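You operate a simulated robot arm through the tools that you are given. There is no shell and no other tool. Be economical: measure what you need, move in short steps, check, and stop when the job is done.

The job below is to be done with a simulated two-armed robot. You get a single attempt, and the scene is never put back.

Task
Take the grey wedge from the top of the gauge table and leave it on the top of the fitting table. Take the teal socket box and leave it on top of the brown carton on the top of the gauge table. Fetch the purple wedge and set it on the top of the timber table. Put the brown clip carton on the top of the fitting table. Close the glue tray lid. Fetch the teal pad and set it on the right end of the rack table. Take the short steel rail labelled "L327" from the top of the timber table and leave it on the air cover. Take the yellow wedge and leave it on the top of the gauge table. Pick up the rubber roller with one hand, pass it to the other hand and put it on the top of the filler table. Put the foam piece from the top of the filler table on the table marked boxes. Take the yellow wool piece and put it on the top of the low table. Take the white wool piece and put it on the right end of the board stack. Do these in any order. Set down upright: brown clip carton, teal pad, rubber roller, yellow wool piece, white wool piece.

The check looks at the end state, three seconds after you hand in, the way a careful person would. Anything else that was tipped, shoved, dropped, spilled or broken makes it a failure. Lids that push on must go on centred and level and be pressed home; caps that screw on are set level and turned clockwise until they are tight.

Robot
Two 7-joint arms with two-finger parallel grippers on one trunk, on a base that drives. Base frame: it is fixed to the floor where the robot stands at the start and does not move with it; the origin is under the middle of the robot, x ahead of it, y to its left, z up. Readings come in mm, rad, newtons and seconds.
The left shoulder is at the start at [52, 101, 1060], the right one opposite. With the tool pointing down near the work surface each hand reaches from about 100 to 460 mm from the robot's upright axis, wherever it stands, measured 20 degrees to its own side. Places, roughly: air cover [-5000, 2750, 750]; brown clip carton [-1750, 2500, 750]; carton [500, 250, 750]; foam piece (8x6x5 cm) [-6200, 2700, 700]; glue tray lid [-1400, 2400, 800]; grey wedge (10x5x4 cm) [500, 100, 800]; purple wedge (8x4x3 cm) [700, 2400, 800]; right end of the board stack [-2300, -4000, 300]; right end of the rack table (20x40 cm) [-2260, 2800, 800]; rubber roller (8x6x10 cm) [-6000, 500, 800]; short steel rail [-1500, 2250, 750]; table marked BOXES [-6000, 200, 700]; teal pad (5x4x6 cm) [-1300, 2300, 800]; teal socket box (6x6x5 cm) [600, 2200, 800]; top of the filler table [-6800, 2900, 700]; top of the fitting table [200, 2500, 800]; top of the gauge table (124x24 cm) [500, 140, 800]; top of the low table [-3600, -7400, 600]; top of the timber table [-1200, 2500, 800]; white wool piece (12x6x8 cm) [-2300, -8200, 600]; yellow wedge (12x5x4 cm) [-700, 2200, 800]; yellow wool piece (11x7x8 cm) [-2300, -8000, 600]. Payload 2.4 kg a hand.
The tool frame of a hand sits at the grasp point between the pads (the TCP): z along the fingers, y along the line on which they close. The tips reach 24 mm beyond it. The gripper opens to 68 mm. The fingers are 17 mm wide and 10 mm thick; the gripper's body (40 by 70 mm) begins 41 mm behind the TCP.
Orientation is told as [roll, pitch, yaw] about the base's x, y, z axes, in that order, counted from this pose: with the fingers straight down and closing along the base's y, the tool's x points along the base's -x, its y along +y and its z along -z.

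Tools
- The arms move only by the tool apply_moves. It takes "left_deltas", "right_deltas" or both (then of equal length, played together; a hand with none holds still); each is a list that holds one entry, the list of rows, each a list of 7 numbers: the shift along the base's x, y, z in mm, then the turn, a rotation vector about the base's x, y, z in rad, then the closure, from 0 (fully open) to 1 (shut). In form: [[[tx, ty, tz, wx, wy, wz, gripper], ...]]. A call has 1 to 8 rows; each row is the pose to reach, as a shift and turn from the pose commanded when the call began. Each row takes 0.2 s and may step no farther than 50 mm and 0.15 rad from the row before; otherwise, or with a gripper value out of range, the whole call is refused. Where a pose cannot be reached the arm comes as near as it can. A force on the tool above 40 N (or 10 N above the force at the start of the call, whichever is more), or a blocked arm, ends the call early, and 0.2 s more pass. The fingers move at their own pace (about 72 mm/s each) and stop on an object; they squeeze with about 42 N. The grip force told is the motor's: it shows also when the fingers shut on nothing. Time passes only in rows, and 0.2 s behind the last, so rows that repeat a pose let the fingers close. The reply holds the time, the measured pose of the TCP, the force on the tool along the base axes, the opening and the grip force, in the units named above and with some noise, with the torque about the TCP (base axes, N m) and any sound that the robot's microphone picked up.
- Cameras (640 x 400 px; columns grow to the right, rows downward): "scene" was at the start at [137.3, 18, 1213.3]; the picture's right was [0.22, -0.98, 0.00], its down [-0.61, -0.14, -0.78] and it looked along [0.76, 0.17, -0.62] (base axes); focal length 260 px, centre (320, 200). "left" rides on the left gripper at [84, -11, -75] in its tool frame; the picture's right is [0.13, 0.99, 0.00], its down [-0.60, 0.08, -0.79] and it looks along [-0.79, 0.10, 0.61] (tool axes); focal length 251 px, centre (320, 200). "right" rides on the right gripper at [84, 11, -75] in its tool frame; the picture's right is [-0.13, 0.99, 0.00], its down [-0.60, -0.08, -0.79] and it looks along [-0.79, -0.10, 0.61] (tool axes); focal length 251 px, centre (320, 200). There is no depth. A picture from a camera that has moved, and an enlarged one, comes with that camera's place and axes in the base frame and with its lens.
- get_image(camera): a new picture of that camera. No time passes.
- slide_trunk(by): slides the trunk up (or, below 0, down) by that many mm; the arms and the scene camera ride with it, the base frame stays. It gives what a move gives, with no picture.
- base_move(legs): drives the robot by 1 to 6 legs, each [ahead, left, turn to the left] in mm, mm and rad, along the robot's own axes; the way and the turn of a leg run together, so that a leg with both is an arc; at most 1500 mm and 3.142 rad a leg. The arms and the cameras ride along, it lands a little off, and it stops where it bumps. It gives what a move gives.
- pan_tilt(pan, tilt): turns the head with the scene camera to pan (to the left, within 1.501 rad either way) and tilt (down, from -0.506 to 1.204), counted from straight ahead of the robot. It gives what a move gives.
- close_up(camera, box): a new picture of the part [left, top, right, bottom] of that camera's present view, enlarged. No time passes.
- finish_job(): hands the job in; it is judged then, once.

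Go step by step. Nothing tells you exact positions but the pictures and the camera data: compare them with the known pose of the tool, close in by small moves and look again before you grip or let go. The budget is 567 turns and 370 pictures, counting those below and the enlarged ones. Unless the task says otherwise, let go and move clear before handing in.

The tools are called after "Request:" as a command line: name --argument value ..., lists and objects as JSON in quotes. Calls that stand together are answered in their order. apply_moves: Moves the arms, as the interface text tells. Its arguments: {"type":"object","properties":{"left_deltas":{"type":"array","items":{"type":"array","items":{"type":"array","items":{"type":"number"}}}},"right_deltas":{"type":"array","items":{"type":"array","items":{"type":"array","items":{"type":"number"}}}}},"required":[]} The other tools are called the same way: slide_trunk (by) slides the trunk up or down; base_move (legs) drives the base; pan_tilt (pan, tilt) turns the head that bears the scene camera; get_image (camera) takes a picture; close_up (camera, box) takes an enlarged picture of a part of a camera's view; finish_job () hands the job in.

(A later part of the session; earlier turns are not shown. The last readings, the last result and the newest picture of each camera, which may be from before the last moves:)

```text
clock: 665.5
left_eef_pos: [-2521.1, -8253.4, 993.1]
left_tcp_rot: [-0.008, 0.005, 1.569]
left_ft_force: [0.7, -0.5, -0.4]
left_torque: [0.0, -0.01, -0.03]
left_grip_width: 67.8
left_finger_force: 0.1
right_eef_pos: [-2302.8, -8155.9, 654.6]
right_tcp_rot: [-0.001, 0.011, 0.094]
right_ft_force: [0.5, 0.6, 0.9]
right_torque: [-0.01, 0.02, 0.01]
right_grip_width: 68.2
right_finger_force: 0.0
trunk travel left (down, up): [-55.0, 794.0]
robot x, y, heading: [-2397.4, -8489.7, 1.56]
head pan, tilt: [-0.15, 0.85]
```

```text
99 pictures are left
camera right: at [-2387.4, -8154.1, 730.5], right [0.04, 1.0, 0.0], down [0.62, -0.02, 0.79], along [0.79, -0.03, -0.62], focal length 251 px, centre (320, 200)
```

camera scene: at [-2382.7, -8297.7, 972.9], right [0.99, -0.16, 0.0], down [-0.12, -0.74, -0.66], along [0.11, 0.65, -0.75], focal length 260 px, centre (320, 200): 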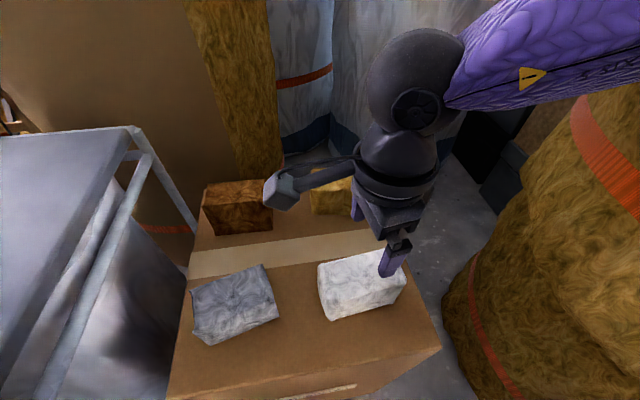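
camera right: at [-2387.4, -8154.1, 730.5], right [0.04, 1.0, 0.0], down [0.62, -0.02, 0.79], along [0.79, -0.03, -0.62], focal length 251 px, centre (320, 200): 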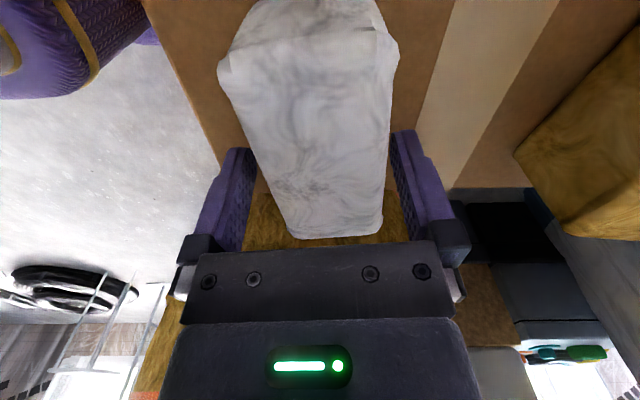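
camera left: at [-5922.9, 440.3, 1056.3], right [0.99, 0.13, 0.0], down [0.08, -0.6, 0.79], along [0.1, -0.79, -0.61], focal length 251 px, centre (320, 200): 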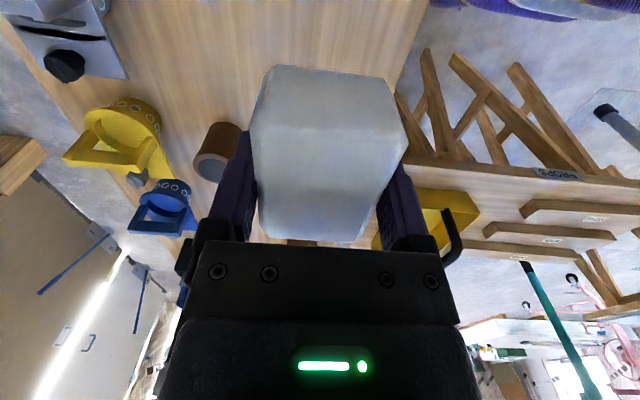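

Request:
apply_moves --right_deltas '[[[0, 0, -15, 0, 0, 0, 0], [0, 0, -30, 0, 0, 0, 0], [0, 0, -42, 0, 0, 0, 0], [0, 0, -42, 0, 0, 0, 0.4], [0, 0, -42, 0, 0, 0, 0.8], [0, 0, -42, 0, 0, 0, 1], [0, 0, -42, 0, 0, 0, 1]]]'

Request:
get_image --camera "right"

```text
clock: 667.1
left_eef_pos: [-2521.0, -8255.2, 994.0]
left_tcp_rot: [-0.006, 0.002, 1.567]
left_ft_force: [0.5, 0.2, 0.5]
left_torque: [0.0, -0.02, 0.01]
left_grip_width: 67.8
left_finger_force: 0.0
right_eef_pos: [-2304.3, -8155.6, 612.4]
right_tcp_rot: [0.002, 0.011, 0.094]
right_ft_force: [2.5, 6.0, 27.6]
right_torque: [0.17, -0.51, 0.08]
right_grip_width: 59.3
right_finger_force: 41.2
trunk travel left (down, up): [-55.0, 794.0]
robot x, y, heading: [-2396.2, -8494.5, 1.563]
head pan, tilt: [-0.15, 0.85]
```

```text
98 pictures are left
camera right: at [-2389.1, -8153.1, 688.6], right [0.03, 1.0, 0.0], down [0.62, -0.02, 0.79], along [0.79, -0.03, -0.62], focal length 251 px, centre (320, 200)
```

right: 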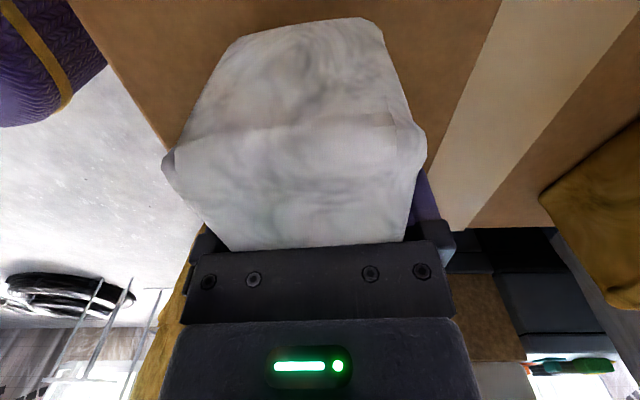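

Gripped at 59 mm. I'll lift slowly.

Request:
apply_moves --right_deltas '[[[0, 0, 4, 0, 0, 0, 1], [0, 0, 20, 0, 0, 0, 1], [0, 0, 60, 0, 0, 0, 1], [0, 0, 105, 0, 0, 0, 1], [0, 0, 150, 0, 0, 0, 1], [0, 0, 195, 0, 0, 0, 1]]]'

Request:
get_image --camera "scene"

```text
clock: 668.5
left_eef_pos: [-2521.8, -8253.9, 992.9]
left_tcp_rot: [-0.008, 0.004, 1.567]
left_ft_force: [1.0, 0.1, 0.5]
left_torque: [0.03, -0.01, 0.0]
left_grip_width: 68.1
left_finger_force: 0.1
right_eef_pos: [-2302.4, -8157.1, 807.0]
right_tcp_rot: [-0.001, 0.011, 0.095]
right_ft_force: [0.6, 0.5, -0.9]
right_torque: [-0.02, -0.02, 0.02]
right_grip_width: 59.2
right_finger_force: 42.2
trunk travel left (down, up): [-55.0, 794.0]
robot x, y, heading: [-2395.1, -8490.2, 1.56]
head pan, tilt: [-0.15, 0.85]
```

```text
97 pictures are left
camera scene: at [-2382.7, -8297.6, 972.8], right [0.99, -0.16, 0.0], down [-0.12, -0.74, -0.66], along [0.11, 0.65, -0.75], focal length 260 px, centre (320, 200)
```

scene: 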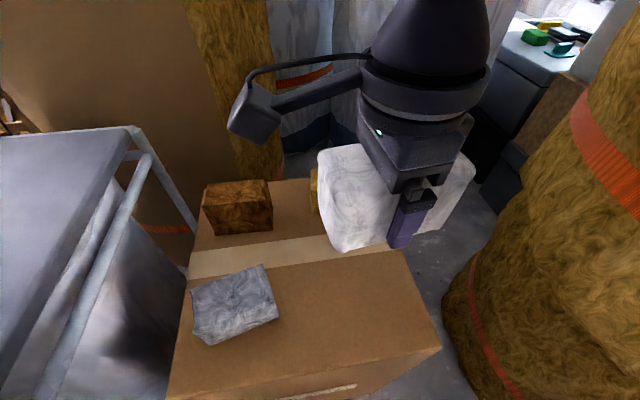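

White is held. Next is the yellow block with the left hand: I'll tuck the right hand in, then shift right and turn right so the left shoulder comes forward.

Request:
apply_moves --right_deltas '[[[20, -30, 20, 0, 0, 0, 1], [40, -60, 40, 0, 0, 0, 1], [57, -93, 50, 0, 0, 0, 1]]]'

Request:
base_move --legs '[[0, -120, 0], [0, 0, -0.8]]'

Request:
pan_tilt --pan 0.75 --tilt 0.75

Request:
get_image --camera "scene"

Request:
get_image --camera "left"

```text
clock: 669.3
left_eef_pos: [-2522.2, -8253.8, 993.7]
left_tcp_rot: [-0.006, 0.004, 1.566]
left_ft_force: [0.4, -0.2, -0.4]
left_torque: [-0.03, 0.0, -0.03]
left_grip_width: 68.1
left_finger_force: 0.0
right_eef_pos: [-2243.8, -8248.3, 859.2]
right_tcp_rot: [0.0, 0.008, 0.095]
right_ft_force: [0.4, 0.2, -0.8]
right_torque: [0.05, -0.01, -0.03]
right_grip_width: 58.7
right_finger_force: 42.1
trunk travel left (down, up): [-55.0, 794.0]
robot x, y, heading: [-2393.7, -8491.8, 1.563]
head pan, tilt: [-0.15, 0.85]
```

```text
clock: 670.6
left_eef_pos: [-2467.6, -8242.0, 1023.4]
left_tcp_rot: [-0.407, -0.034, 1.672]
left_ft_force: [10.2, 3.3, 0.5]
left_torque: [-0.19, 0.64, 0.0]
left_grip_width: 68.2
left_finger_force: 0.1
right_eef_pos: [-2138.3, -8230.1, 851.2]
right_tcp_rot: [-0.041, -0.206, 0.176]
right_ft_force: [6.9, 4.5, -0.1]
right_torque: [-0.29, 0.46, -0.08]
right_grip_width: 58.9
right_finger_force: 42.4
trunk travel left (down, up): [-55.0, 794.0]
robot x, y, heading: [-2295.2, -8484.4, 1.612]
head pan, tilt: [-0.15, 0.85]
stopped in leg 1: the robot was blocked; the commanded pose is now the measured one
```

```text
clock: 671.8
left_eef_pos: [-2469.0, -8245.5, 1023.1]
left_tcp_rot: [-0.411, -0.036, 1.682]
left_ft_force: [-0.6, 0.0, -0.9]
left_torque: [0.02, 0.0, 0.02]
left_grip_width: 68.0
left_finger_force: 0.1
right_eef_pos: [-2141.1, -8232.1, 854.4]
right_tcp_rot: [-0.037, -0.207, 0.185]
right_ft_force: [0.1, -0.3, 0.0]
right_torque: [-0.01, -0.02, 0.02]
right_grip_width: 59.0
right_finger_force: 41.6
trunk travel left (down, up): [-55.0, 794.0]
robot x, y, heading: [-2296.7, -8480.7, 1.621]
head pan, tilt: [0.75, 0.75]
```

```text
96 pictures are left
camera scene: at [-2448.9, -8312.5, 981.4], right [0.69, 0.72, 0.07], down [0.55, -0.47, -0.69], along [-0.46, 0.51, -0.72], focal length 260 px, centre (320, 200)
```

scene: 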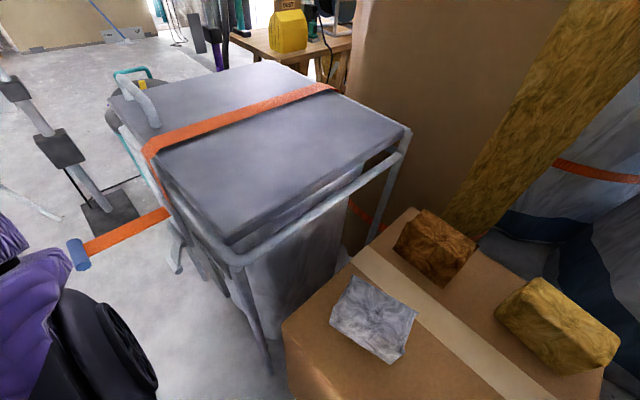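

```text
95 pictures are left
camera left: at [-2478.5, -8334.4, 1094.0], right [-0.89, -0.21, -0.4], down [-0.45, 0.53, 0.72], along [0.06, 0.82, -0.57], focal length 251 px, centre (320, 200)
```

left: 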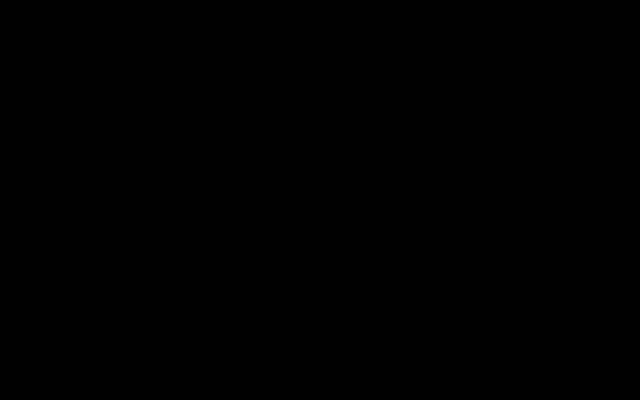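

The move was blocked: my right elbow ran into the big bale, and the arms deflected. I'll back off to the left right away and check everything.

Request:
base_move --legs '[[0, 90, 0]]'

Request:
get_image --camera "scene"

Request:
get_image --camera "right"

```text
clock: 672.5
left_eef_pos: [-2463.8, -8223.0, 1080.2]
left_tcp_rot: [-0.795, -0.046, 1.852]
left_ft_force: [0.3, -0.8, -1.0]
left_torque: [-0.06, -0.02, -0.03]
left_grip_width: 67.8
left_finger_force: 0.0
right_eef_pos: [-2114.8, -8192.4, 852.0]
right_tcp_rot: [0.078, -0.189, 0.165]
right_ft_force: [-0.7, 0.7, -0.7]
right_torque: [-0.02, -0.04, 0.06]
right_grip_width: 59.0
right_finger_force: 42.0
trunk travel left (down, up): [-55.0, 794.0]
robot x, y, heading: [-2307.9, -8481.0, 1.637]
head pan, tilt: [0.75, 0.75]
stopped in leg 1: the robot was blocked; the commanded pose is now the measured one
```

```text
94 pictures are left
camera scene: at [-2472.6, -8313.0, 982.7], right [0.68, 0.73, 0.07], down [0.57, -0.46, -0.68], along [-0.46, 0.5, -0.73], focal length 260 px, centre (320, 200)
```

scene: 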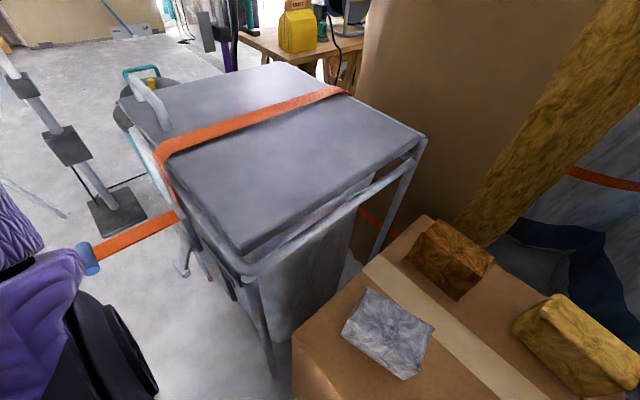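

```text
93 pictures are left
camera right: at [-2211.8, -8203.0, 909.8], right [-0.05, 0.99, 0.1], down [0.46, -0.06, 0.88], along [0.89, 0.09, -0.45], focal length 251 px, centre (320, 200)
```

right: 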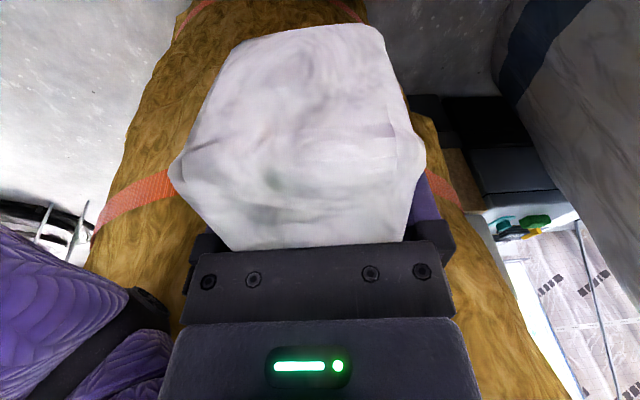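

The camera axes show the robot leaning a few degrees to the left. I need to see what's under or beside me.

Request:
pan_tilt --pan -0.5 --tilt 1.1

Request:
get_image --camera "scene"

Request:
pan_tilt --pan -1.4 --tilt 0.8

Request:
get_image --camera "scene"

```text
clock: 673.9
left_eef_pos: [-2465.0, -8222.2, 1079.7]
left_tcp_rot: [-0.8, -0.044, 1.853]
left_ft_force: [0.5, 0.0, 0.0]
left_torque: [-0.02, 0.0, 0.0]
left_grip_width: 67.7
left_finger_force: 0.1
right_eef_pos: [-2114.9, -8191.1, 850.5]
right_tcp_rot: [0.07, -0.19, 0.169]
right_ft_force: [0.7, 0.5, -0.2]
right_torque: [-0.02, 0.01, 0.01]
right_grip_width: 59.0
right_finger_force: 42.3
trunk travel left (down, up): [-55.0, 794.0]
robot x, y, heading: [-2302.0, -8477.4, 1.64]
head pan, tilt: [-0.499, 1.1]
```

```text
92 pictures are left
camera scene: at [-2383.8, -8311.6, 964.8], right [0.9, -0.42, 0.09], down [-0.32, -0.81, -0.5], along [0.28, 0.42, -0.86], focal length 260 px, centre (320, 200)
```

scene: 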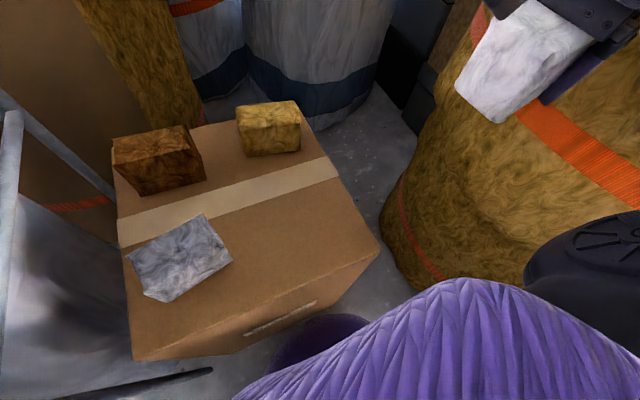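

```text
clock: 675.1
left_eef_pos: [-2464.9, -8221.8, 1079.9]
left_tcp_rot: [-0.802, -0.043, 1.85]
left_ft_force: [-0.2, -0.4, 0.4]
left_torque: [0.02, 0.03, -0.01]
left_grip_width: 68.3
left_finger_force: 0.0
right_eef_pos: [-2114.1, -8192.8, 850.1]
right_tcp_rot: [0.071, -0.19, 0.168]
right_ft_force: [-0.5, -0.2, 0.8]
right_torque: [0.03, -0.01, -0.02]
right_grip_width: 58.8
right_finger_force: 41.9
trunk travel left (down, up): [-55.0, 794.0]
robot x, y, heading: [-2304.5, -8477.1, 1.641]
head pan, tilt: [-1.4, 0.799]
```

```text
91 pictures are left
camera scene: at [-2334.2, -8349.9, 991.3], right [0.24, -0.97, 0.02], down [-0.62, -0.16, -0.77], along [0.75, 0.17, -0.64], focal length 260 px, centre (320, 200)
```

scene: 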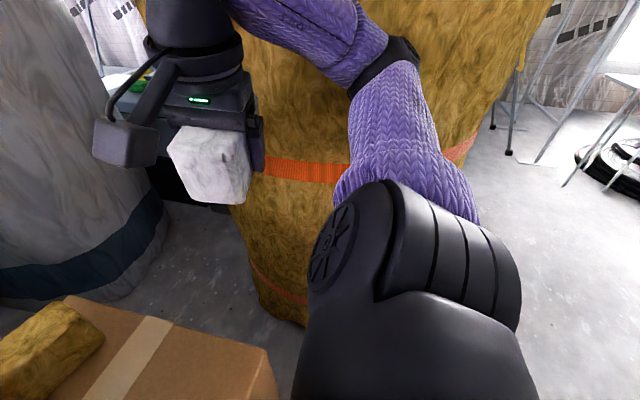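

The right forearm is wedged against the bale, levering the robot to lean left. I'll relieve it by moving the right hand inward in small steps.

Request:
apply_moves --right_deltas '[[[-20, 5, 0, 0, 0, 0, 1], [-40, 10, 0, 0, 0, 0, 1], [-60, 15, 0, 0, 0, 0, 1]]]'

Request:
get_image --camera "scene"

```text
clock: 675.5
left_eef_pos: [-2458.1, -8212.6, 1113.5]
left_tcp_rot: [-0.993, -0.005, 1.931]
left_ft_force: [-0.2, -0.6, -0.9]
left_torque: [-0.01, 0.0, -0.03]
left_grip_width: 67.8
left_finger_force: 0.1
right_eef_pos: [-2102.0, -8159.0, 853.1]
right_tcp_rot: [0.153, -0.123, 0.158]
right_ft_force: [-0.1, -0.1, -0.3]
right_torque: [0.01, 0.02, 0.03]
right_grip_width: 59.0
right_finger_force: 41.9
trunk travel left (down, up): [-55.0, 794.0]
robot x, y, heading: [-2304.7, -8474.3, 1.646]
head pan, tilt: [-1.4, 0.799]
stopped in row 1 (right hand): the arm was blocked; the commanded pose is now the measured one
```

```text
90 pictures are left
camera scene: at [-2335.7, -8349.7, 992.4], right [0.25, -0.97, 0.01], down [-0.62, -0.17, -0.76], along [0.74, 0.18, -0.65], focal length 260 px, centre (320, 200)
```

scene: 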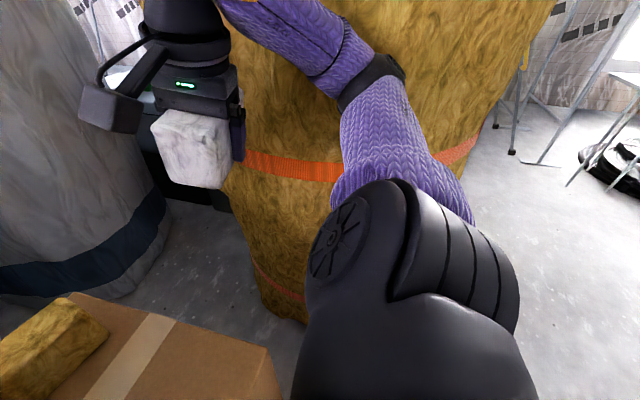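

Request:
pan_tilt --pan 1.3 --tilt 0.6

Request:
get_image --camera "scene"

```text
clock: 677.9
left_eef_pos: [-2459.3, -8212.3, 1112.1]
left_tcp_rot: [-0.991, -0.005, 1.93]
left_ft_force: [0.7, 0.7, 0.5]
left_torque: [0.01, -0.03, 0.02]
left_grip_width: 68.0
left_finger_force: 0.1
right_eef_pos: [-2103.0, -8160.0, 851.1]
right_tcp_rot: [0.148, -0.125, 0.16]
right_ft_force: [1.4, -0.7, 0.9]
right_torque: [-0.01, -0.02, 0.04]
right_grip_width: 58.8
right_finger_force: 42.1
trunk travel left (down, up): [-55.0, 794.0]
robot x, y, heading: [-2303.0, -8480.6, 1.646]
head pan, tilt: [1.3, 0.6]
```

```text
89 pictures are left
camera scene: at [-2501.9, -8352.5, 991.3], right [0.19, 0.98, 0.03], down [0.64, -0.1, -0.77], along [-0.75, 0.16, -0.64], focal length 260 px, centre (320, 200)
```

scene: 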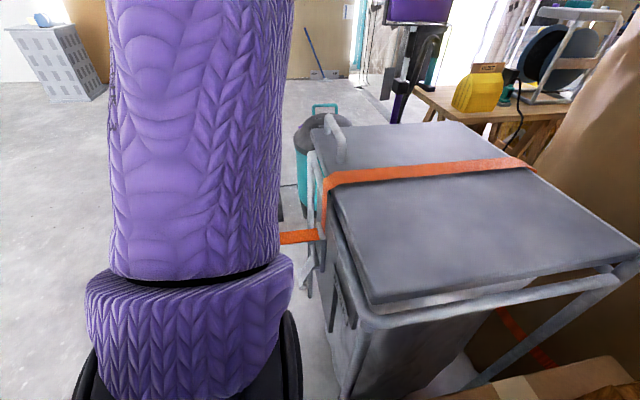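

I'll try backing straight away from the carton, where there's open floor.

Request:
base_move --legs '[[-80, 0, 0]]'

Request:
get_image --camera "scene"

```text
clock: 678.6
left_eef_pos: [-2482.6, -8196.3, 1177.6]
left_tcp_rot: [-1.363, 0.133, 2.061]
left_ft_force: [-2.2, 0.1, 0.0]
left_torque: [-0.03, -0.06, -0.14]
left_grip_width: 68.0
left_finger_force: 0.1
right_eef_pos: [-2074.1, -8101.1, 820.9]
right_tcp_rot: [0.287, 0.092, 0.14]
right_ft_force: [-1.9, -0.5, 1.1]
right_torque: [-0.03, -0.18, -0.07]
right_grip_width: 58.9
right_finger_force: 42.4
trunk travel left (down, up): [-55.0, 794.0]
robot x, y, heading: [-2314.7, -8477.0, 1.676]
head pan, tilt: [1.3, 0.6]
stopped in leg 1: the robot was blocked; the commanded pose is now the measured one
```

```text
88 pictures are left
camera scene: at [-2518.8, -8356.3, 990.6], right [0.16, 0.99, 0.03], down [0.64, -0.09, -0.76], along [-0.75, 0.14, -0.65], focal length 260 px, centre (320, 200)
```

scene: 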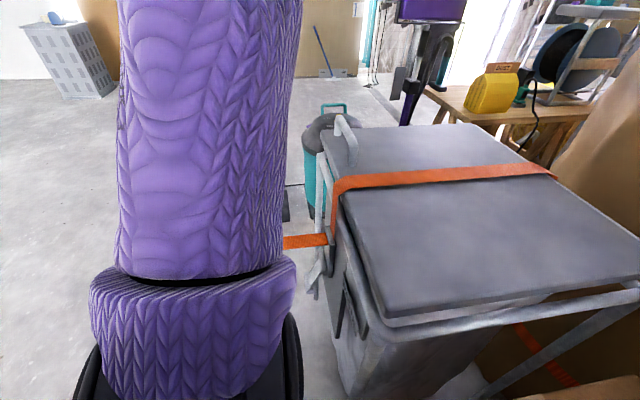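

Request:
apply_moves --left_deltas '[[[0, 10, 0, 0, 0, 0, 0], [0, 20, 0, 0, 0, 0, 0]]]'

Request:
pan_tilt --pan -1.45 --tilt 1.15

Request:
get_image --camera "scene"

```text
clock: 678.9
left_eef_pos: [-2518.9, -8188.2, 1210.2]
left_tcp_rot: [-1.555, 0.224, 2.131]
left_ft_force: [-3.9, 0.1, 0.0]
left_torque: [0.01, -0.02, -0.12]
left_grip_width: 68.0
left_finger_force: 0.2
left hand out of reach, approached as far as the arm can: row 1
right_eef_pos: [-2062.0, -8077.9, 778.7]
right_tcp_rot: [0.258, 0.178, 0.087]
right_ft_force: [-2.6, -0.3, -0.6]
right_torque: [-0.01, -0.18, -0.03]
right_grip_width: 59.0
right_finger_force: 41.8
trunk travel left (down, up): [-55.0, 794.0]
robot x, y, heading: [-2321.1, -8467.7, 1.722]
head pan, tilt: [1.3, 0.6]
stopped in row 1 (left hand): the arm was blocked; the commanded pose is now the measured one
```

```text
clock: 681.4
left_eef_pos: [-2502.0, -8189.4, 1207.7]
left_tcp_rot: [-1.524, 0.194, 2.151]
left_ft_force: [-0.2, -0.1, 0.5]
left_torque: [0.0, 0.01, 0.01]
left_grip_width: 68.0
left_finger_force: 0.0
right_eef_pos: [-2055.8, -8069.3, 777.6]
right_tcp_rot: [0.263, 0.18, 0.109]
right_ft_force: [0.3, -0.3, 0.1]
right_torque: [-0.05, 0.0, 0.02]
right_grip_width: 59.0
right_finger_force: 41.9
trunk travel left (down, up): [-55.0, 794.0]
robot x, y, heading: [-2316.7, -8465.9, 1.748]
head pan, tilt: [-1.45, 1.15]
```

```text
87 pictures are left
camera scene: at [-2375.3, -8348.2, 964.0], right [0.29, -0.96, 0.01], down [-0.83, -0.26, -0.5], along [0.48, 0.13, -0.87], focal length 260 px, centre (320, 200)
```

scene: 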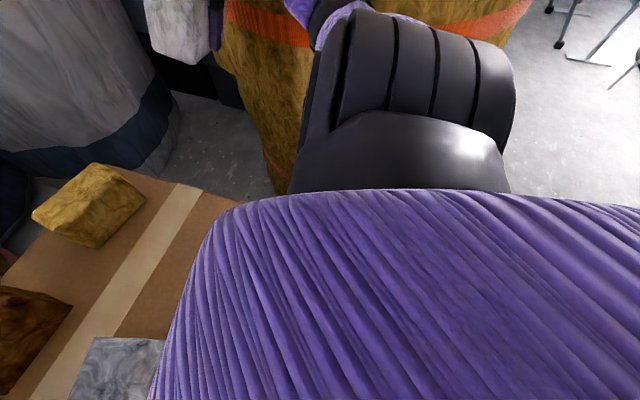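

The torso itself is low and right over the carton's edge. I'll raise the trunk to free it.

Request:
slide_trunk --by 80

Request:
get_image --camera "scene"

```text
clock: 681.7
left_eef_pos: [-2534.6, -8198.1, 1246.6]
left_tcp_rot: [-1.72, 0.278, 2.18]
left_ft_force: [-1.2, -1.6, 0.7]
left_torque: [-0.03, 0.09, -0.03]
left_grip_width: 67.7
left_finger_force: 0.1
right_eef_pos: [-2032.1, -8069.9, 751.8]
right_tcp_rot: [0.242, 0.172, 0.059]
right_ft_force: [0.2, 0.8, -0.4]
right_torque: [-0.08, 0.04, -0.03]
right_grip_width: 59.1
right_finger_force: 42.2
trunk travel left (down, up): [-57.0, 792.0]
robot x, y, heading: [-2320.2, -8463.7, 1.766]
head pan, tilt: [-1.45, 1.15]
stopped: the arm was blocked; the commanded pose is now the measured one
```

```text
86 pictures are left
camera scene: at [-2388.6, -8354.8, 969.7], right [0.31, -0.95, 0.01], down [-0.82, -0.27, -0.51], along [0.49, 0.15, -0.86], focal length 260 px, centre (320, 200)
```

scene: 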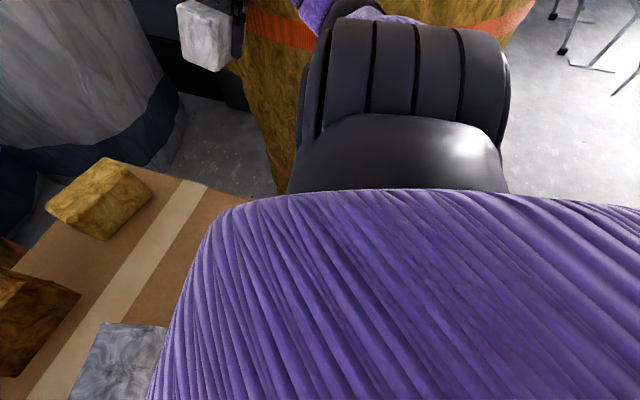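

Everything may be jammed because the left hand was too close to the head. The head is now turned away, so I'll move only the left hand outward.

Request:
apply_moves --left_deltas '[[[-30, 10, 0, 0, 0, 0, 0], [-60, 20, 0, 0, 0, 0, 0], [-90, 30, 0, 0, 0, 0, 0]]]'

Request:
get_image --camera "left"

```text
clock: 682.0
left_eef_pos: [-2561.1, -8182.3, 1262.4]
left_tcp_rot: [-1.857, 0.365, 2.198]
left_ft_force: [0.8, -2.1, 0.5]
left_torque: [-0.02, -0.01, 0.06]
left_grip_width: 68.0
left_finger_force: 0.1
right_eef_pos: [-2010.4, -8053.4, 733.9]
right_tcp_rot: [0.293, 0.117, 0.063]
right_ft_force: [-27.9, 5.5, 12.3]
right_torque: [-0.61, -1.47, -0.75]
right_grip_width: 59.7
right_finger_force: 42.4
trunk travel left (down, up): [-57.0, 792.0]
robot x, y, heading: [-2324.9, -8465.1, 1.767]
head pan, tilt: [-1.45, 1.15]
stopped in row 1 (left hand): the arm was blocked; the commanded pose is now the measured one
```

```text
85 pictures are left
camera left: at [-2572.8, -8293.8, 1282.9], right [0.5, -0.21, -0.84], down [-0.87, -0.06, -0.49], along [0.05, 0.98, -0.21], focal length 251 px, centre (320, 200)
```

left: 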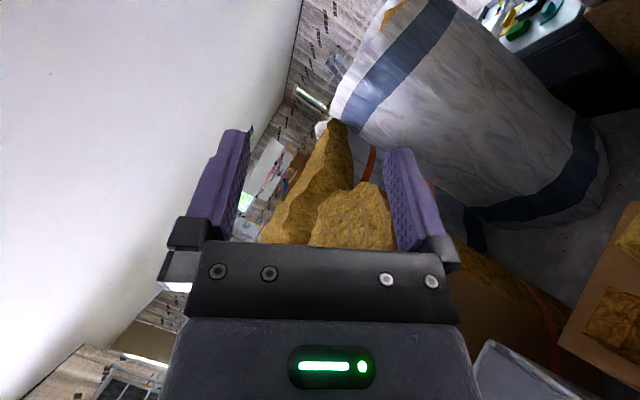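

The picture is clear now: the base is tilted about 5°, so every arm command lands off target and reads as "blocked". I need the base back on flat floor, so I'll drive firmly back and left, away from whatever lifted the right side.

Request:
base_move --legs '[[-400, 200, 0]]'

Request:
get_image --camera "scene"

```text
clock: 682.8
left_eef_pos: [-2623.4, -8184.0, 1308.9]
left_tcp_rot: [-2.237, 0.536, 2.178]
left_ft_force: [0.7, -0.7, 0.2]
left_torque: [-0.04, 0.0, 0.04]
left_grip_width: 67.9
left_finger_force: 0.0
right_eef_pos: [-1999.9, -7991.8, 719.7]
right_tcp_rot: [0.483, 0.043, 0.221]
right_ft_force: [0.6, 0.2, 0.4]
right_torque: [0.01, 0.02, 0.0]
right_grip_width: 59.7
right_finger_force: 42.1
trunk travel left (down, up): [-57.0, 792.0]
robot x, y, heading: [-2332.0, -8466.0, 1.787]
head pan, tilt: [-1.45, 1.15]
stopped in leg 1: the robot was blocked; the commanded pose is now the measured one
```

```text
84 pictures are left
camera scene: at [-2404.9, -8353.8, 967.3], right [0.33, -0.94, 0.01], down [-0.81, -0.29, -0.51], along [0.48, 0.16, -0.86], focal length 260 px, centre (320, 200)
```

scene: 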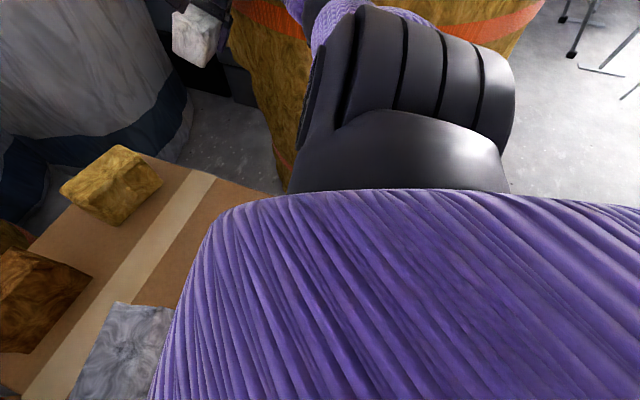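

Request:
pan_tilt --pan -0.3 --tilt 1.2

Request:
get_image --camera "scene"

Request:
get_image --camera "right"

```text
clock: 684.1
left_eef_pos: [-2621.2, -8188.3, 1310.8]
left_tcp_rot: [-2.233, 0.527, 2.181]
left_ft_force: [-0.3, 0.1, 0.0]
left_torque: [-0.01, -0.02, 0.0]
left_grip_width: 68.2
left_finger_force: 0.0
right_eef_pos: [-2001.2, -7994.0, 720.8]
right_tcp_rot: [0.473, 0.05, 0.221]
right_ft_force: [-0.9, -0.8, 0.8]
right_torque: [0.03, -0.01, 0.02]
right_grip_width: 59.7
right_finger_force: 41.9
trunk travel left (down, up): [-57.0, 792.0]
robot x, y, heading: [-2329.9, -8463.9, 1.793]
head pan, tilt: [-0.3, 1.201]
```

```text
83 pictures are left
camera scene: at [-2455.4, -8319.3, 960.0], right [0.99, -0.08, 0.11], down [-0.03, -0.92, -0.39], along [0.13, 0.39, -0.91], focal length 260 px, centre (320, 200)
```

scene: 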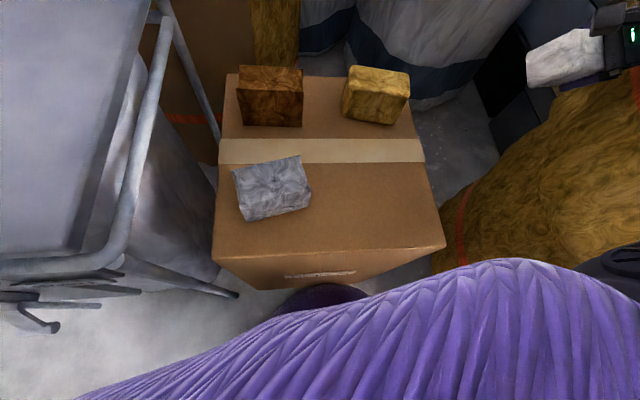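

```text
82 pictures are left
camera right: at [-2074.7, -8035.2, 795.2], right [-0.04, 0.89, 0.44], down [0.72, -0.28, 0.64], along [0.7, 0.35, -0.63], focal length 251 px, centre (320, 200)
```

right: 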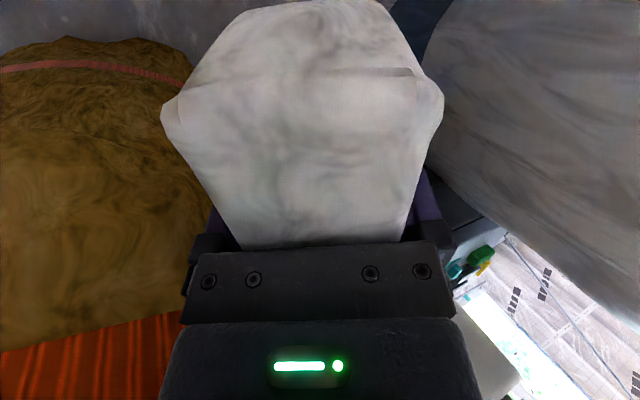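

The right elbow is leaning on the bale and propping the robot over. I'll swing the right hand left, off the bale, with the strongest single steps allowed.

Request:
apply_moves --right_deltas '[[[-45, 0, 20, 0, 0, 0, 1], [-90, 0, 40, 0, 0, 0, 1], [-135, 0, 60, 0, 0, 0, 1], [-180, 0, 80, 0, 0, 0, 1]]]'

```text
clock: 684.5
left_eef_pos: [-2620.8, -8187.4, 1329.9]
left_tcp_rot: [-2.406, 0.569, 2.138]
left_ft_force: [2.1, -0.9, -0.3]
left_torque: [0.0, -0.05, 0.04]
left_grip_width: 67.7
left_finger_force: 0.1
right_eef_pos: [-2012.6, -7971.5, 688.7]
right_tcp_rot: [0.517, 0.126, 0.312]
right_ft_force: [-0.5, -0.6, -1.4]
right_torque: [0.01, 0.0, -0.04]
right_grip_width: 59.6
right_finger_force: 42.3
trunk travel left (down, up): [-57.0, 792.0]
robot x, y, heading: [-2333.9, -8461.9, 1.802]
head pan, tilt: [-0.3, 1.201]
stopped in row 1 (left hand): the arm was blocked; the commanded pose is now the measured one
```

Request:
pan_tilt --pan 0.9 --tilt -0.1

Request:
get_image --camera "scene"

Request:
get_image --camera "left"

```text
clock: 685.9
left_eef_pos: [-2617.8, -8184.1, 1327.4]
left_tcp_rot: [-2.373, 0.569, 2.158]
left_ft_force: [-0.1, 0.4, 0.5]
left_torque: [-0.01, -0.02, 0.0]
left_grip_width: 68.1
left_finger_force: 0.0
right_eef_pos: [-2012.9, -7968.8, 690.5]
right_tcp_rot: [0.513, 0.127, 0.307]
right_ft_force: [1.0, 0.0, -0.4]
right_torque: [0.0, -0.04, -0.01]
right_grip_width: 59.5
right_finger_force: 41.6
trunk travel left (down, up): [-57.0, 792.0]
robot x, y, heading: [-2332.1, -8458.5, 1.811]
head pan, tilt: [0.901, -0.099]
```

```text
81 pictures are left
camera scene: at [-2525.6, -8334.2, 1059.1], right [0.41, 0.91, 0.05], down [-0.01, 0.06, -1.0], along [-0.91, 0.41, 0.03], focal length 260 px, centre (320, 200)
```

scene: 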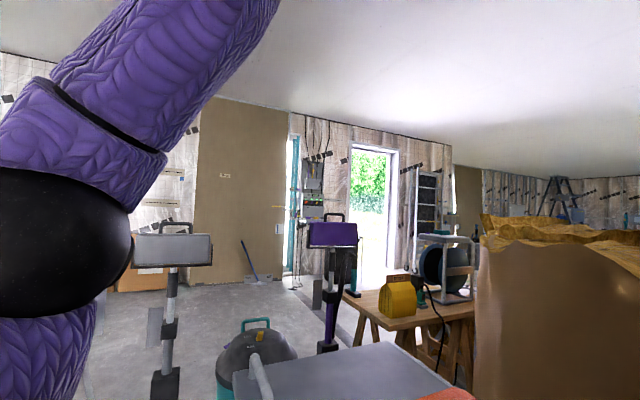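

```text
80 pictures are left
camera left: at [-2614.4, -8297.9, 1332.9], right [0.86, 0.0, -0.51], down [-0.51, -0.13, -0.85], along [-0.06, 0.99, -0.11], focal length 251 px, centre (320, 200)
```

left: 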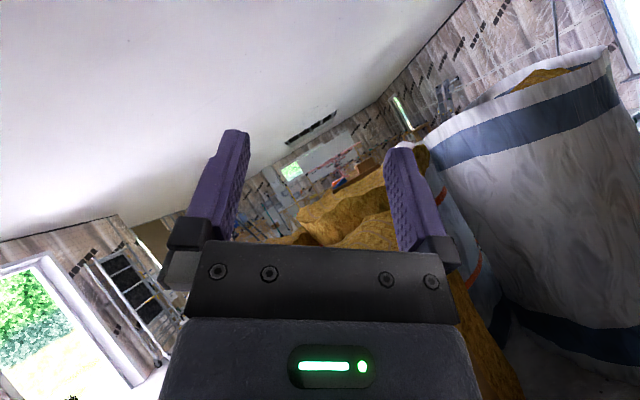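

Request:
apply_moves --left_deltas '[[[0, 0, 0, 0, 0, 0, 0], [0, 0, 0, 0, 0, 0, 0], [0, 0, 0, 0, 0, 0, 0]]]' --right_deltas '[[[0, 0, 0, 0, 0, 0, 1], [0, 0, 0, 0, 0, 0, 1], [0, 0, 0, 0, 0, 0, 1]]]'

```text
clock: 686.2
left_eef_pos: [-2633.2, -8196.7, 1343.1]
left_tcp_rot: [-2.537, 0.597, 2.112]
left_ft_force: [0.9, -0.4, 0.8]
left_torque: [-0.02, -0.01, 0.09]
left_grip_width: 68.0
left_finger_force: 0.1
right_eef_pos: [-2022.2, -7951.1, 671.0]
right_tcp_rot: [0.559, 0.163, 0.409]
right_ft_force: [-0.9, 0.0, -0.5]
right_torque: [0.0, -0.01, -0.03]
right_grip_width: 59.8
right_finger_force: 41.3
trunk travel left (down, up): [-57.0, 792.0]
robot x, y, heading: [-2332.1, -8463.1, 1.826]
head pan, tilt: [0.901, -0.099]
stopped in row 1 (right hand): the arm was blocked; the commanded pose is now the measured one
```

Request:
base_move --legs '[[0, 400, 0]]'

Request:
base_move --legs '[[0, 400, 0]]'

Request:
pan_tilt --pan -0.3 --tilt 1.0

Request:
get_image --camera "scene"

```text
clock: 687.0
left_eef_pos: [-2646.1, -8204.5, 1353.0]
left_tcp_rot: [-2.687, 0.626, 2.089]
left_ft_force: [1.0, 0.5, 0.2]
left_torque: [-0.04, -0.02, 0.04]
left_grip_width: 67.9
left_finger_force: 0.0
right_eef_pos: [-2024.3, -7924.7, 638.5]
right_tcp_rot: [0.626, 0.196, 0.552]
right_ft_force: [0.5, -0.5, -1.2]
right_torque: [-0.01, 0.04, 0.02]
right_grip_width: 59.3
right_finger_force: 42.4
trunk travel left (down, up): [-57.0, 792.0]
robot x, y, heading: [-2339.6, -8470.1, 1.876]
head pan, tilt: [0.901, -0.099]
stopped in leg 1: the robot was blocked; the commanded pose is now the measured one
```

```text
clock: 687.7
left_eef_pos: [-2629.1, -8198.1, 1357.0]
left_tcp_rot: [-2.697, 0.629, 2.111]
left_ft_force: [0.0, 1.3, 0.2]
left_torque: [0.03, 0.02, 0.03]
left_grip_width: 68.3
left_finger_force: 0.1
right_eef_pos: [-2023.4, -7914.6, 602.2]
right_tcp_rot: [0.629, 0.263, 0.573]
right_ft_force: [0.4, -0.3, -0.3]
right_torque: [-0.02, -0.04, -0.02]
right_grip_width: 59.2
right_finger_force: 42.0
trunk travel left (down, up): [-57.0, 792.0]
robot x, y, heading: [-2346.4, -8466.0, 1.897]
head pan, tilt: [0.901, -0.099]
stopped in leg 1: the robot was blocked; the commanded pose is now the measured one
```

```text
clock: 689.1
left_eef_pos: [-2624.1, -8194.4, 1355.9]
left_tcp_rot: [-2.682, 0.629, 2.117]
left_ft_force: [0.1, 0.6, 0.0]
left_torque: [0.0, 0.02, -0.01]
left_grip_width: 68.1
left_finger_force: 0.0
right_eef_pos: [-2022.4, -7913.2, 605.4]
right_tcp_rot: [0.63, 0.259, 0.573]
right_ft_force: [0.0, 0.1, -0.4]
right_torque: [0.01, 0.0, 0.01]
right_grip_width: 59.5
right_finger_force: 42.0
trunk travel left (down, up): [-57.0, 792.0]
robot x, y, heading: [-2342.2, -8464.4, 1.9]
head pan, tilt: [-0.3, 1.0]
```

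```text
79 pictures are left
camera scene: at [-2389.4, -8282.5, 963.3], right [1.0, 0.03, 0.0], down [0.03, -0.84, -0.54], along [-0.01, 0.54, -0.84], focal length 260 px, centre (320, 200)
```

scene: 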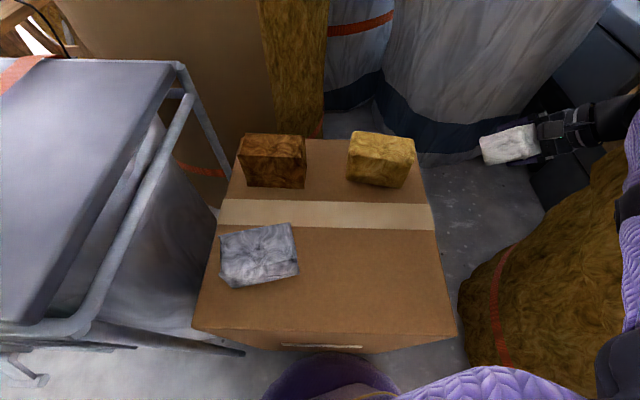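

The robot is level again, with the wool pieces and carton undisturbed. Now I'll lift the right hand carefully.

Request:
apply_moves --right_deltas '[[[0, 0, 30, 0, 0, 0, 1], [0, 0, 60, 0, 0, 0, 1], [0, 0, 100, 0, 0, 0, 1], [0, 0, 140, 0, 0, 0, 1], [0, 0, 180, 0, 0, 0, 1]]]'

Request:
get_image --camera "scene"

```text
clock: 690.3
left_eef_pos: [-2623.4, -8192.7, 1356.3]
left_tcp_rot: [-2.678, 0.629, 2.119]
left_ft_force: [0.6, 0.6, 0.0]
left_torque: [0.01, 0.03, -0.01]
left_grip_width: 68.0
left_finger_force: 0.1
right_eef_pos: [-2022.0, -7909.1, 784.8]
right_tcp_rot: [0.625, 0.258, 0.573]
right_ft_force: [-0.6, 0.4, 0.0]
right_torque: [-0.01, 0.02, 0.04]
right_grip_width: 59.2
right_finger_force: 41.9
trunk travel left (down, up): [-57.0, 792.0]
robot x, y, heading: [-2343.9, -8464.3, 1.901]
head pan, tilt: [-0.3, 1.0]
```

```text
78 pictures are left
camera scene: at [-2389.3, -8280.5, 963.1], right [1.0, 0.03, 0.0], down [0.03, -0.84, -0.54], along [-0.01, 0.54, -0.84], focal length 260 px, centre (320, 200)
```

scene: 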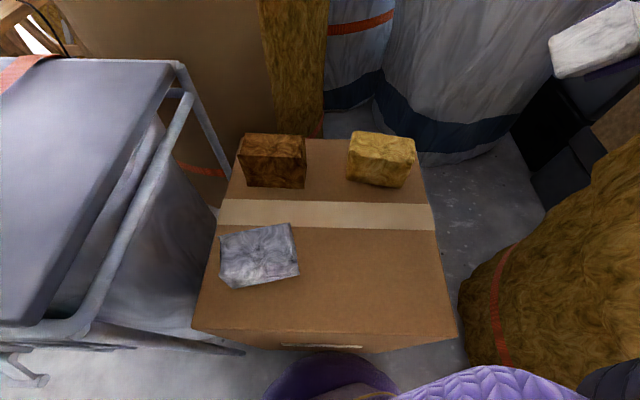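

Request:
apply_moves --right_deltas '[[[-20, -10, 30, 0, 0, 0, 1], [-50, -20, 60, 0, 0, 0, 1], [-90, -40, 80, 0, 0, 0, 1], [-125, -70, 90, 0, 0, 0, 1], [-155, -105, 95, 0, 0, 0, 1], [-165, -145, 95, 0, 0, 0, 1], [-170, -185, 95, 0, 0, 0, 1]]]'

Request:
get_image --camera "scene"

```text
clock: 692.1
left_eef_pos: [-2656.5, -8239.4, 1359.8]
left_tcp_rot: [-2.703, 0.62, 2.2]
left_ft_force: [0.0, -0.6, -0.1]
left_torque: [-0.02, -0.02, 0.05]
left_grip_width: 67.9
left_finger_force: 0.1
right_eef_pos: [-2233.0, -8094.6, 886.4]
right_tcp_rot: [0.638, 0.252, 0.667]
right_ft_force: [0.4, -0.3, 0.3]
right_torque: [0.0, 0.01, 0.03]
right_grip_width: 59.1
right_finger_force: 41.9
trunk travel left (down, up): [-57.0, 792.0]
robot x, y, heading: [-2350.5, -8464.9, 1.99]
head pan, tilt: [-0.3, 1.0]
stopped in row 7 (right hand): the arm was blocked; the commanded pose is now the measured one
```

```text
77 pictures are left
camera scene: at [-2415.3, -8296.1, 965.8], right [0.99, 0.12, 0.01], down [0.1, -0.83, -0.54], along [-0.06, 0.54, -0.84], focal length 260 px, centre (320, 200)
```

scene: 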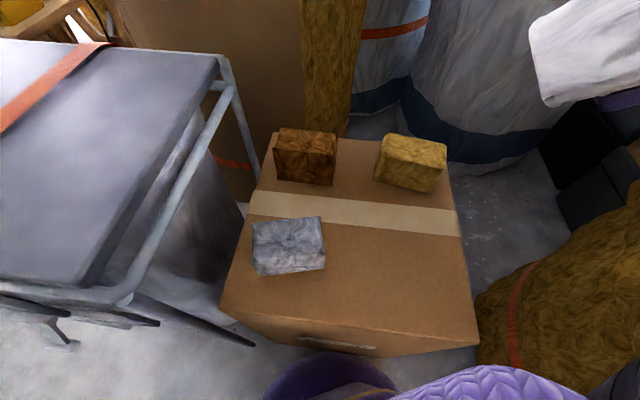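

Retracting pushed the elbow into the bale again, turning me slightly. I'll now drive the base back and left, out of the corner.

Request:
base_move --legs '[[-248, 178, 0], [-300, 0, 0]]'

Request:
get_image --camera "scene"

```text
clock: 692.9
left_eef_pos: [-2657.4, -8240.9, 1359.0]
left_tcp_rot: [-2.696, 0.624, 2.208]
left_ft_force: [-0.8, 1.5, -0.1]
left_torque: [0.01, -0.02, 0.03]
left_grip_width: 68.1
left_finger_force: 0.0
right_eef_pos: [-2234.9, -8096.7, 882.1]
right_tcp_rot: [0.635, 0.25, 0.673]
right_ft_force: [-0.7, -0.2, 0.2]
right_torque: [-0.02, -0.03, 0.01]
right_grip_width: 59.1
right_finger_force: 41.9
trunk travel left (down, up): [-57.0, 792.0]
robot x, y, heading: [-2349.7, -8473.0, 1.999]
head pan, tilt: [-0.3, 1.0]
stopped in leg 1: the robot was blocked; the commanded pose is now the measured one
```

```text
76 pictures are left
camera scene: at [-2414.9, -8298.9, 964.3], right [0.99, 0.12, 0.01], down [0.11, -0.83, -0.54], along [-0.06, 0.54, -0.84], focal length 260 px, centre (320, 200)
```

scene: 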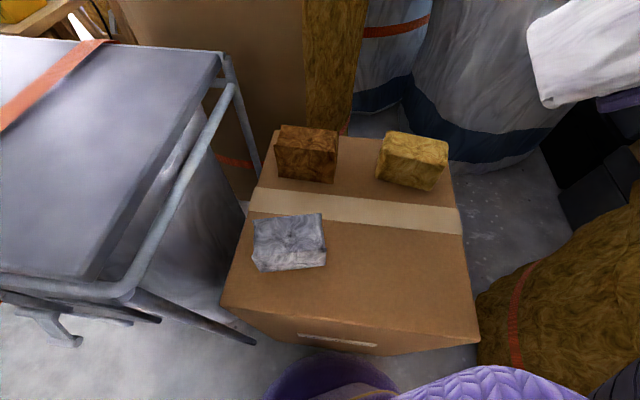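

Request:
pan_tilt --pan -1.5 --tilt 0.6

Request:
get_image --camera "scene"

Request:
pan_tilt --pan 1.5 --tilt 0.5

Request:
get_image --camera "scene"

```text
clock: 694.3
left_eef_pos: [-2658.2, -8241.2, 1358.4]
left_tcp_rot: [-2.697, 0.626, 2.206]
left_ft_force: [-0.5, 0.1, -0.2]
left_torque: [0.01, 0.0, 0.01]
left_grip_width: 68.0
left_finger_force: 0.1
right_eef_pos: [-2233.2, -8097.6, 882.6]
right_tcp_rot: [0.635, 0.248, 0.671]
right_ft_force: [0.5, -1.3, 0.7]
right_torque: [0.02, 0.01, -0.02]
right_grip_width: 59.3
right_finger_force: 41.8
trunk travel left (down, up): [-57.0, 792.0]
robot x, y, heading: [-2353.9, -8471.9, 1.994]
head pan, tilt: [-1.499, 0.6]
```

```text
75 pictures are left
camera scene: at [-2328.7, -8326.0, 996.4], right [0.48, -0.88, 0.0], down [-0.49, -0.27, -0.83], along [0.73, 0.39, -0.56], focal length 260 px, centre (320, 200)
```

scene: 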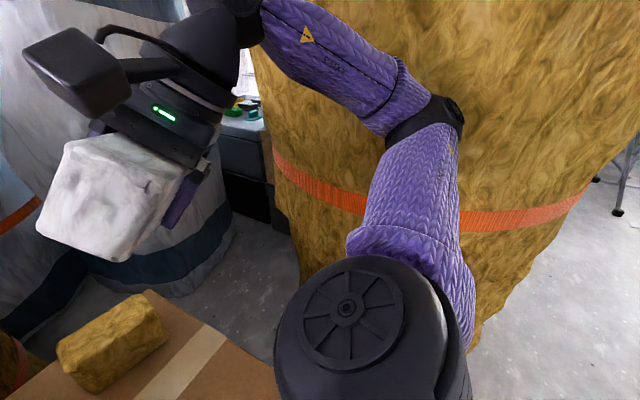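

```text
clock: 696.9
left_eef_pos: [-2657.8, -8240.0, 1358.2]
left_tcp_rot: [-2.697, 0.623, 2.206]
left_ft_force: [0.3, 0.6, 0.6]
left_torque: [0.03, 0.0, -0.01]
left_grip_width: 67.9
left_finger_force: 0.1
right_eef_pos: [-2233.8, -8097.1, 883.2]
right_tcp_rot: [0.633, 0.249, 0.672]
right_ft_force: [0.2, -0.1, 0.1]
right_torque: [0.0, 0.03, 0.02]
right_grip_width: 59.2
right_finger_force: 42.2
trunk travel left (down, up): [-57.0, 792.0]
robot x, y, heading: [-2354.2, -8469.8, 1.996]
head pan, tilt: [1.499, 0.499]
```

```text
74 pictures are left
camera scene: at [-2491.9, -8399.4, 1004.4], right [-0.35, 0.94, 0.0], down [0.45, 0.17, -0.87], along [-0.82, -0.3, -0.48], focal length 260 px, centre (320, 200)
```

scene: 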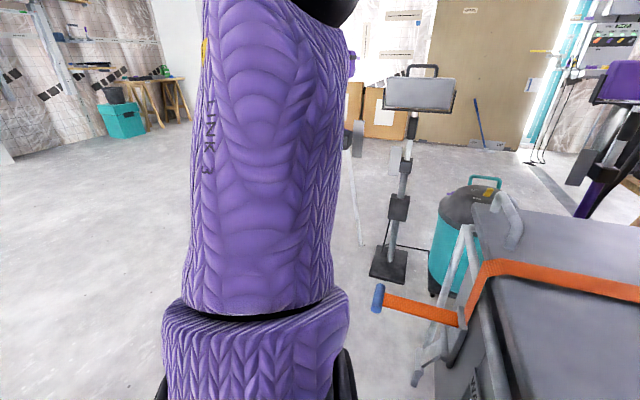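

Request:
base_move --legs '[[7, 161, 0]]'

Request:
base_move --legs '[[-40, 150, 0]]'

Request:
base_move --legs '[[-100, 100, 0]]'

```text
clock: 698.3
left_eef_pos: [-2795.1, -8293.3, 1359.4]
left_tcp_rot: [-2.688, 0.622, 2.207]
left_ft_force: [0.0, -0.1, 0.0]
left_torque: [0.0, 0.01, 0.0]
left_grip_width: 67.8
left_finger_force: 0.0
right_eef_pos: [-2372.5, -8153.0, 881.7]
right_tcp_rot: [0.634, 0.256, 0.668]
right_ft_force: [0.1, 0.2, 0.6]
right_torque: [0.02, 0.0, 0.02]
right_grip_width: 59.1
right_finger_force: 41.7
trunk travel left (down, up): [-57.0, 792.0]
robot x, y, heading: [-2496.4, -8534.2, 1.992]
head pan, tilt: [1.499, 0.499]
```

```text
clock: 699.7
left_eef_pos: [-2916.1, -8391.3, 1360.8]
left_tcp_rot: [-2.69, 0.622, 2.21]
left_ft_force: [-0.1, 0.6, -0.1]
left_torque: [-0.03, 0.03, 0.0]
left_grip_width: 67.9
left_finger_force: 0.0
right_eef_pos: [-2494.8, -8251.7, 880.3]
right_tcp_rot: [0.636, 0.258, 0.67]
right_ft_force: [0.4, 0.0, -0.4]
right_torque: [0.01, 0.01, -0.02]
right_grip_width: 59.1
right_finger_force: 41.6
trunk travel left (down, up): [-57.0, 792.0]
robot x, y, heading: [-2617.3, -8626.0, 1.992]
head pan, tilt: [1.499, 0.499]
```

```text
clock: 701.0
left_eef_pos: [-2963.0, -8519.8, 1359.4]
left_tcp_rot: [-2.687, 0.622, 2.203]
left_ft_force: [0.3, -0.3, 0.5]
left_torque: [0.03, 0.01, -0.03]
left_grip_width: 67.8
left_finger_force: 0.1
right_eef_pos: [-2541.7, -8380.5, 881.0]
right_tcp_rot: [0.635, 0.257, 0.666]
right_ft_force: [0.1, -0.5, -0.2]
right_torque: [-0.02, -0.04, 0.0]
right_grip_width: 59.0
right_finger_force: 41.6
trunk travel left (down, up): [-57.0, 792.0]
robot x, y, heading: [-2667.8, -8759.3, 1.991]
head pan, tilt: [1.499, 0.499]
```

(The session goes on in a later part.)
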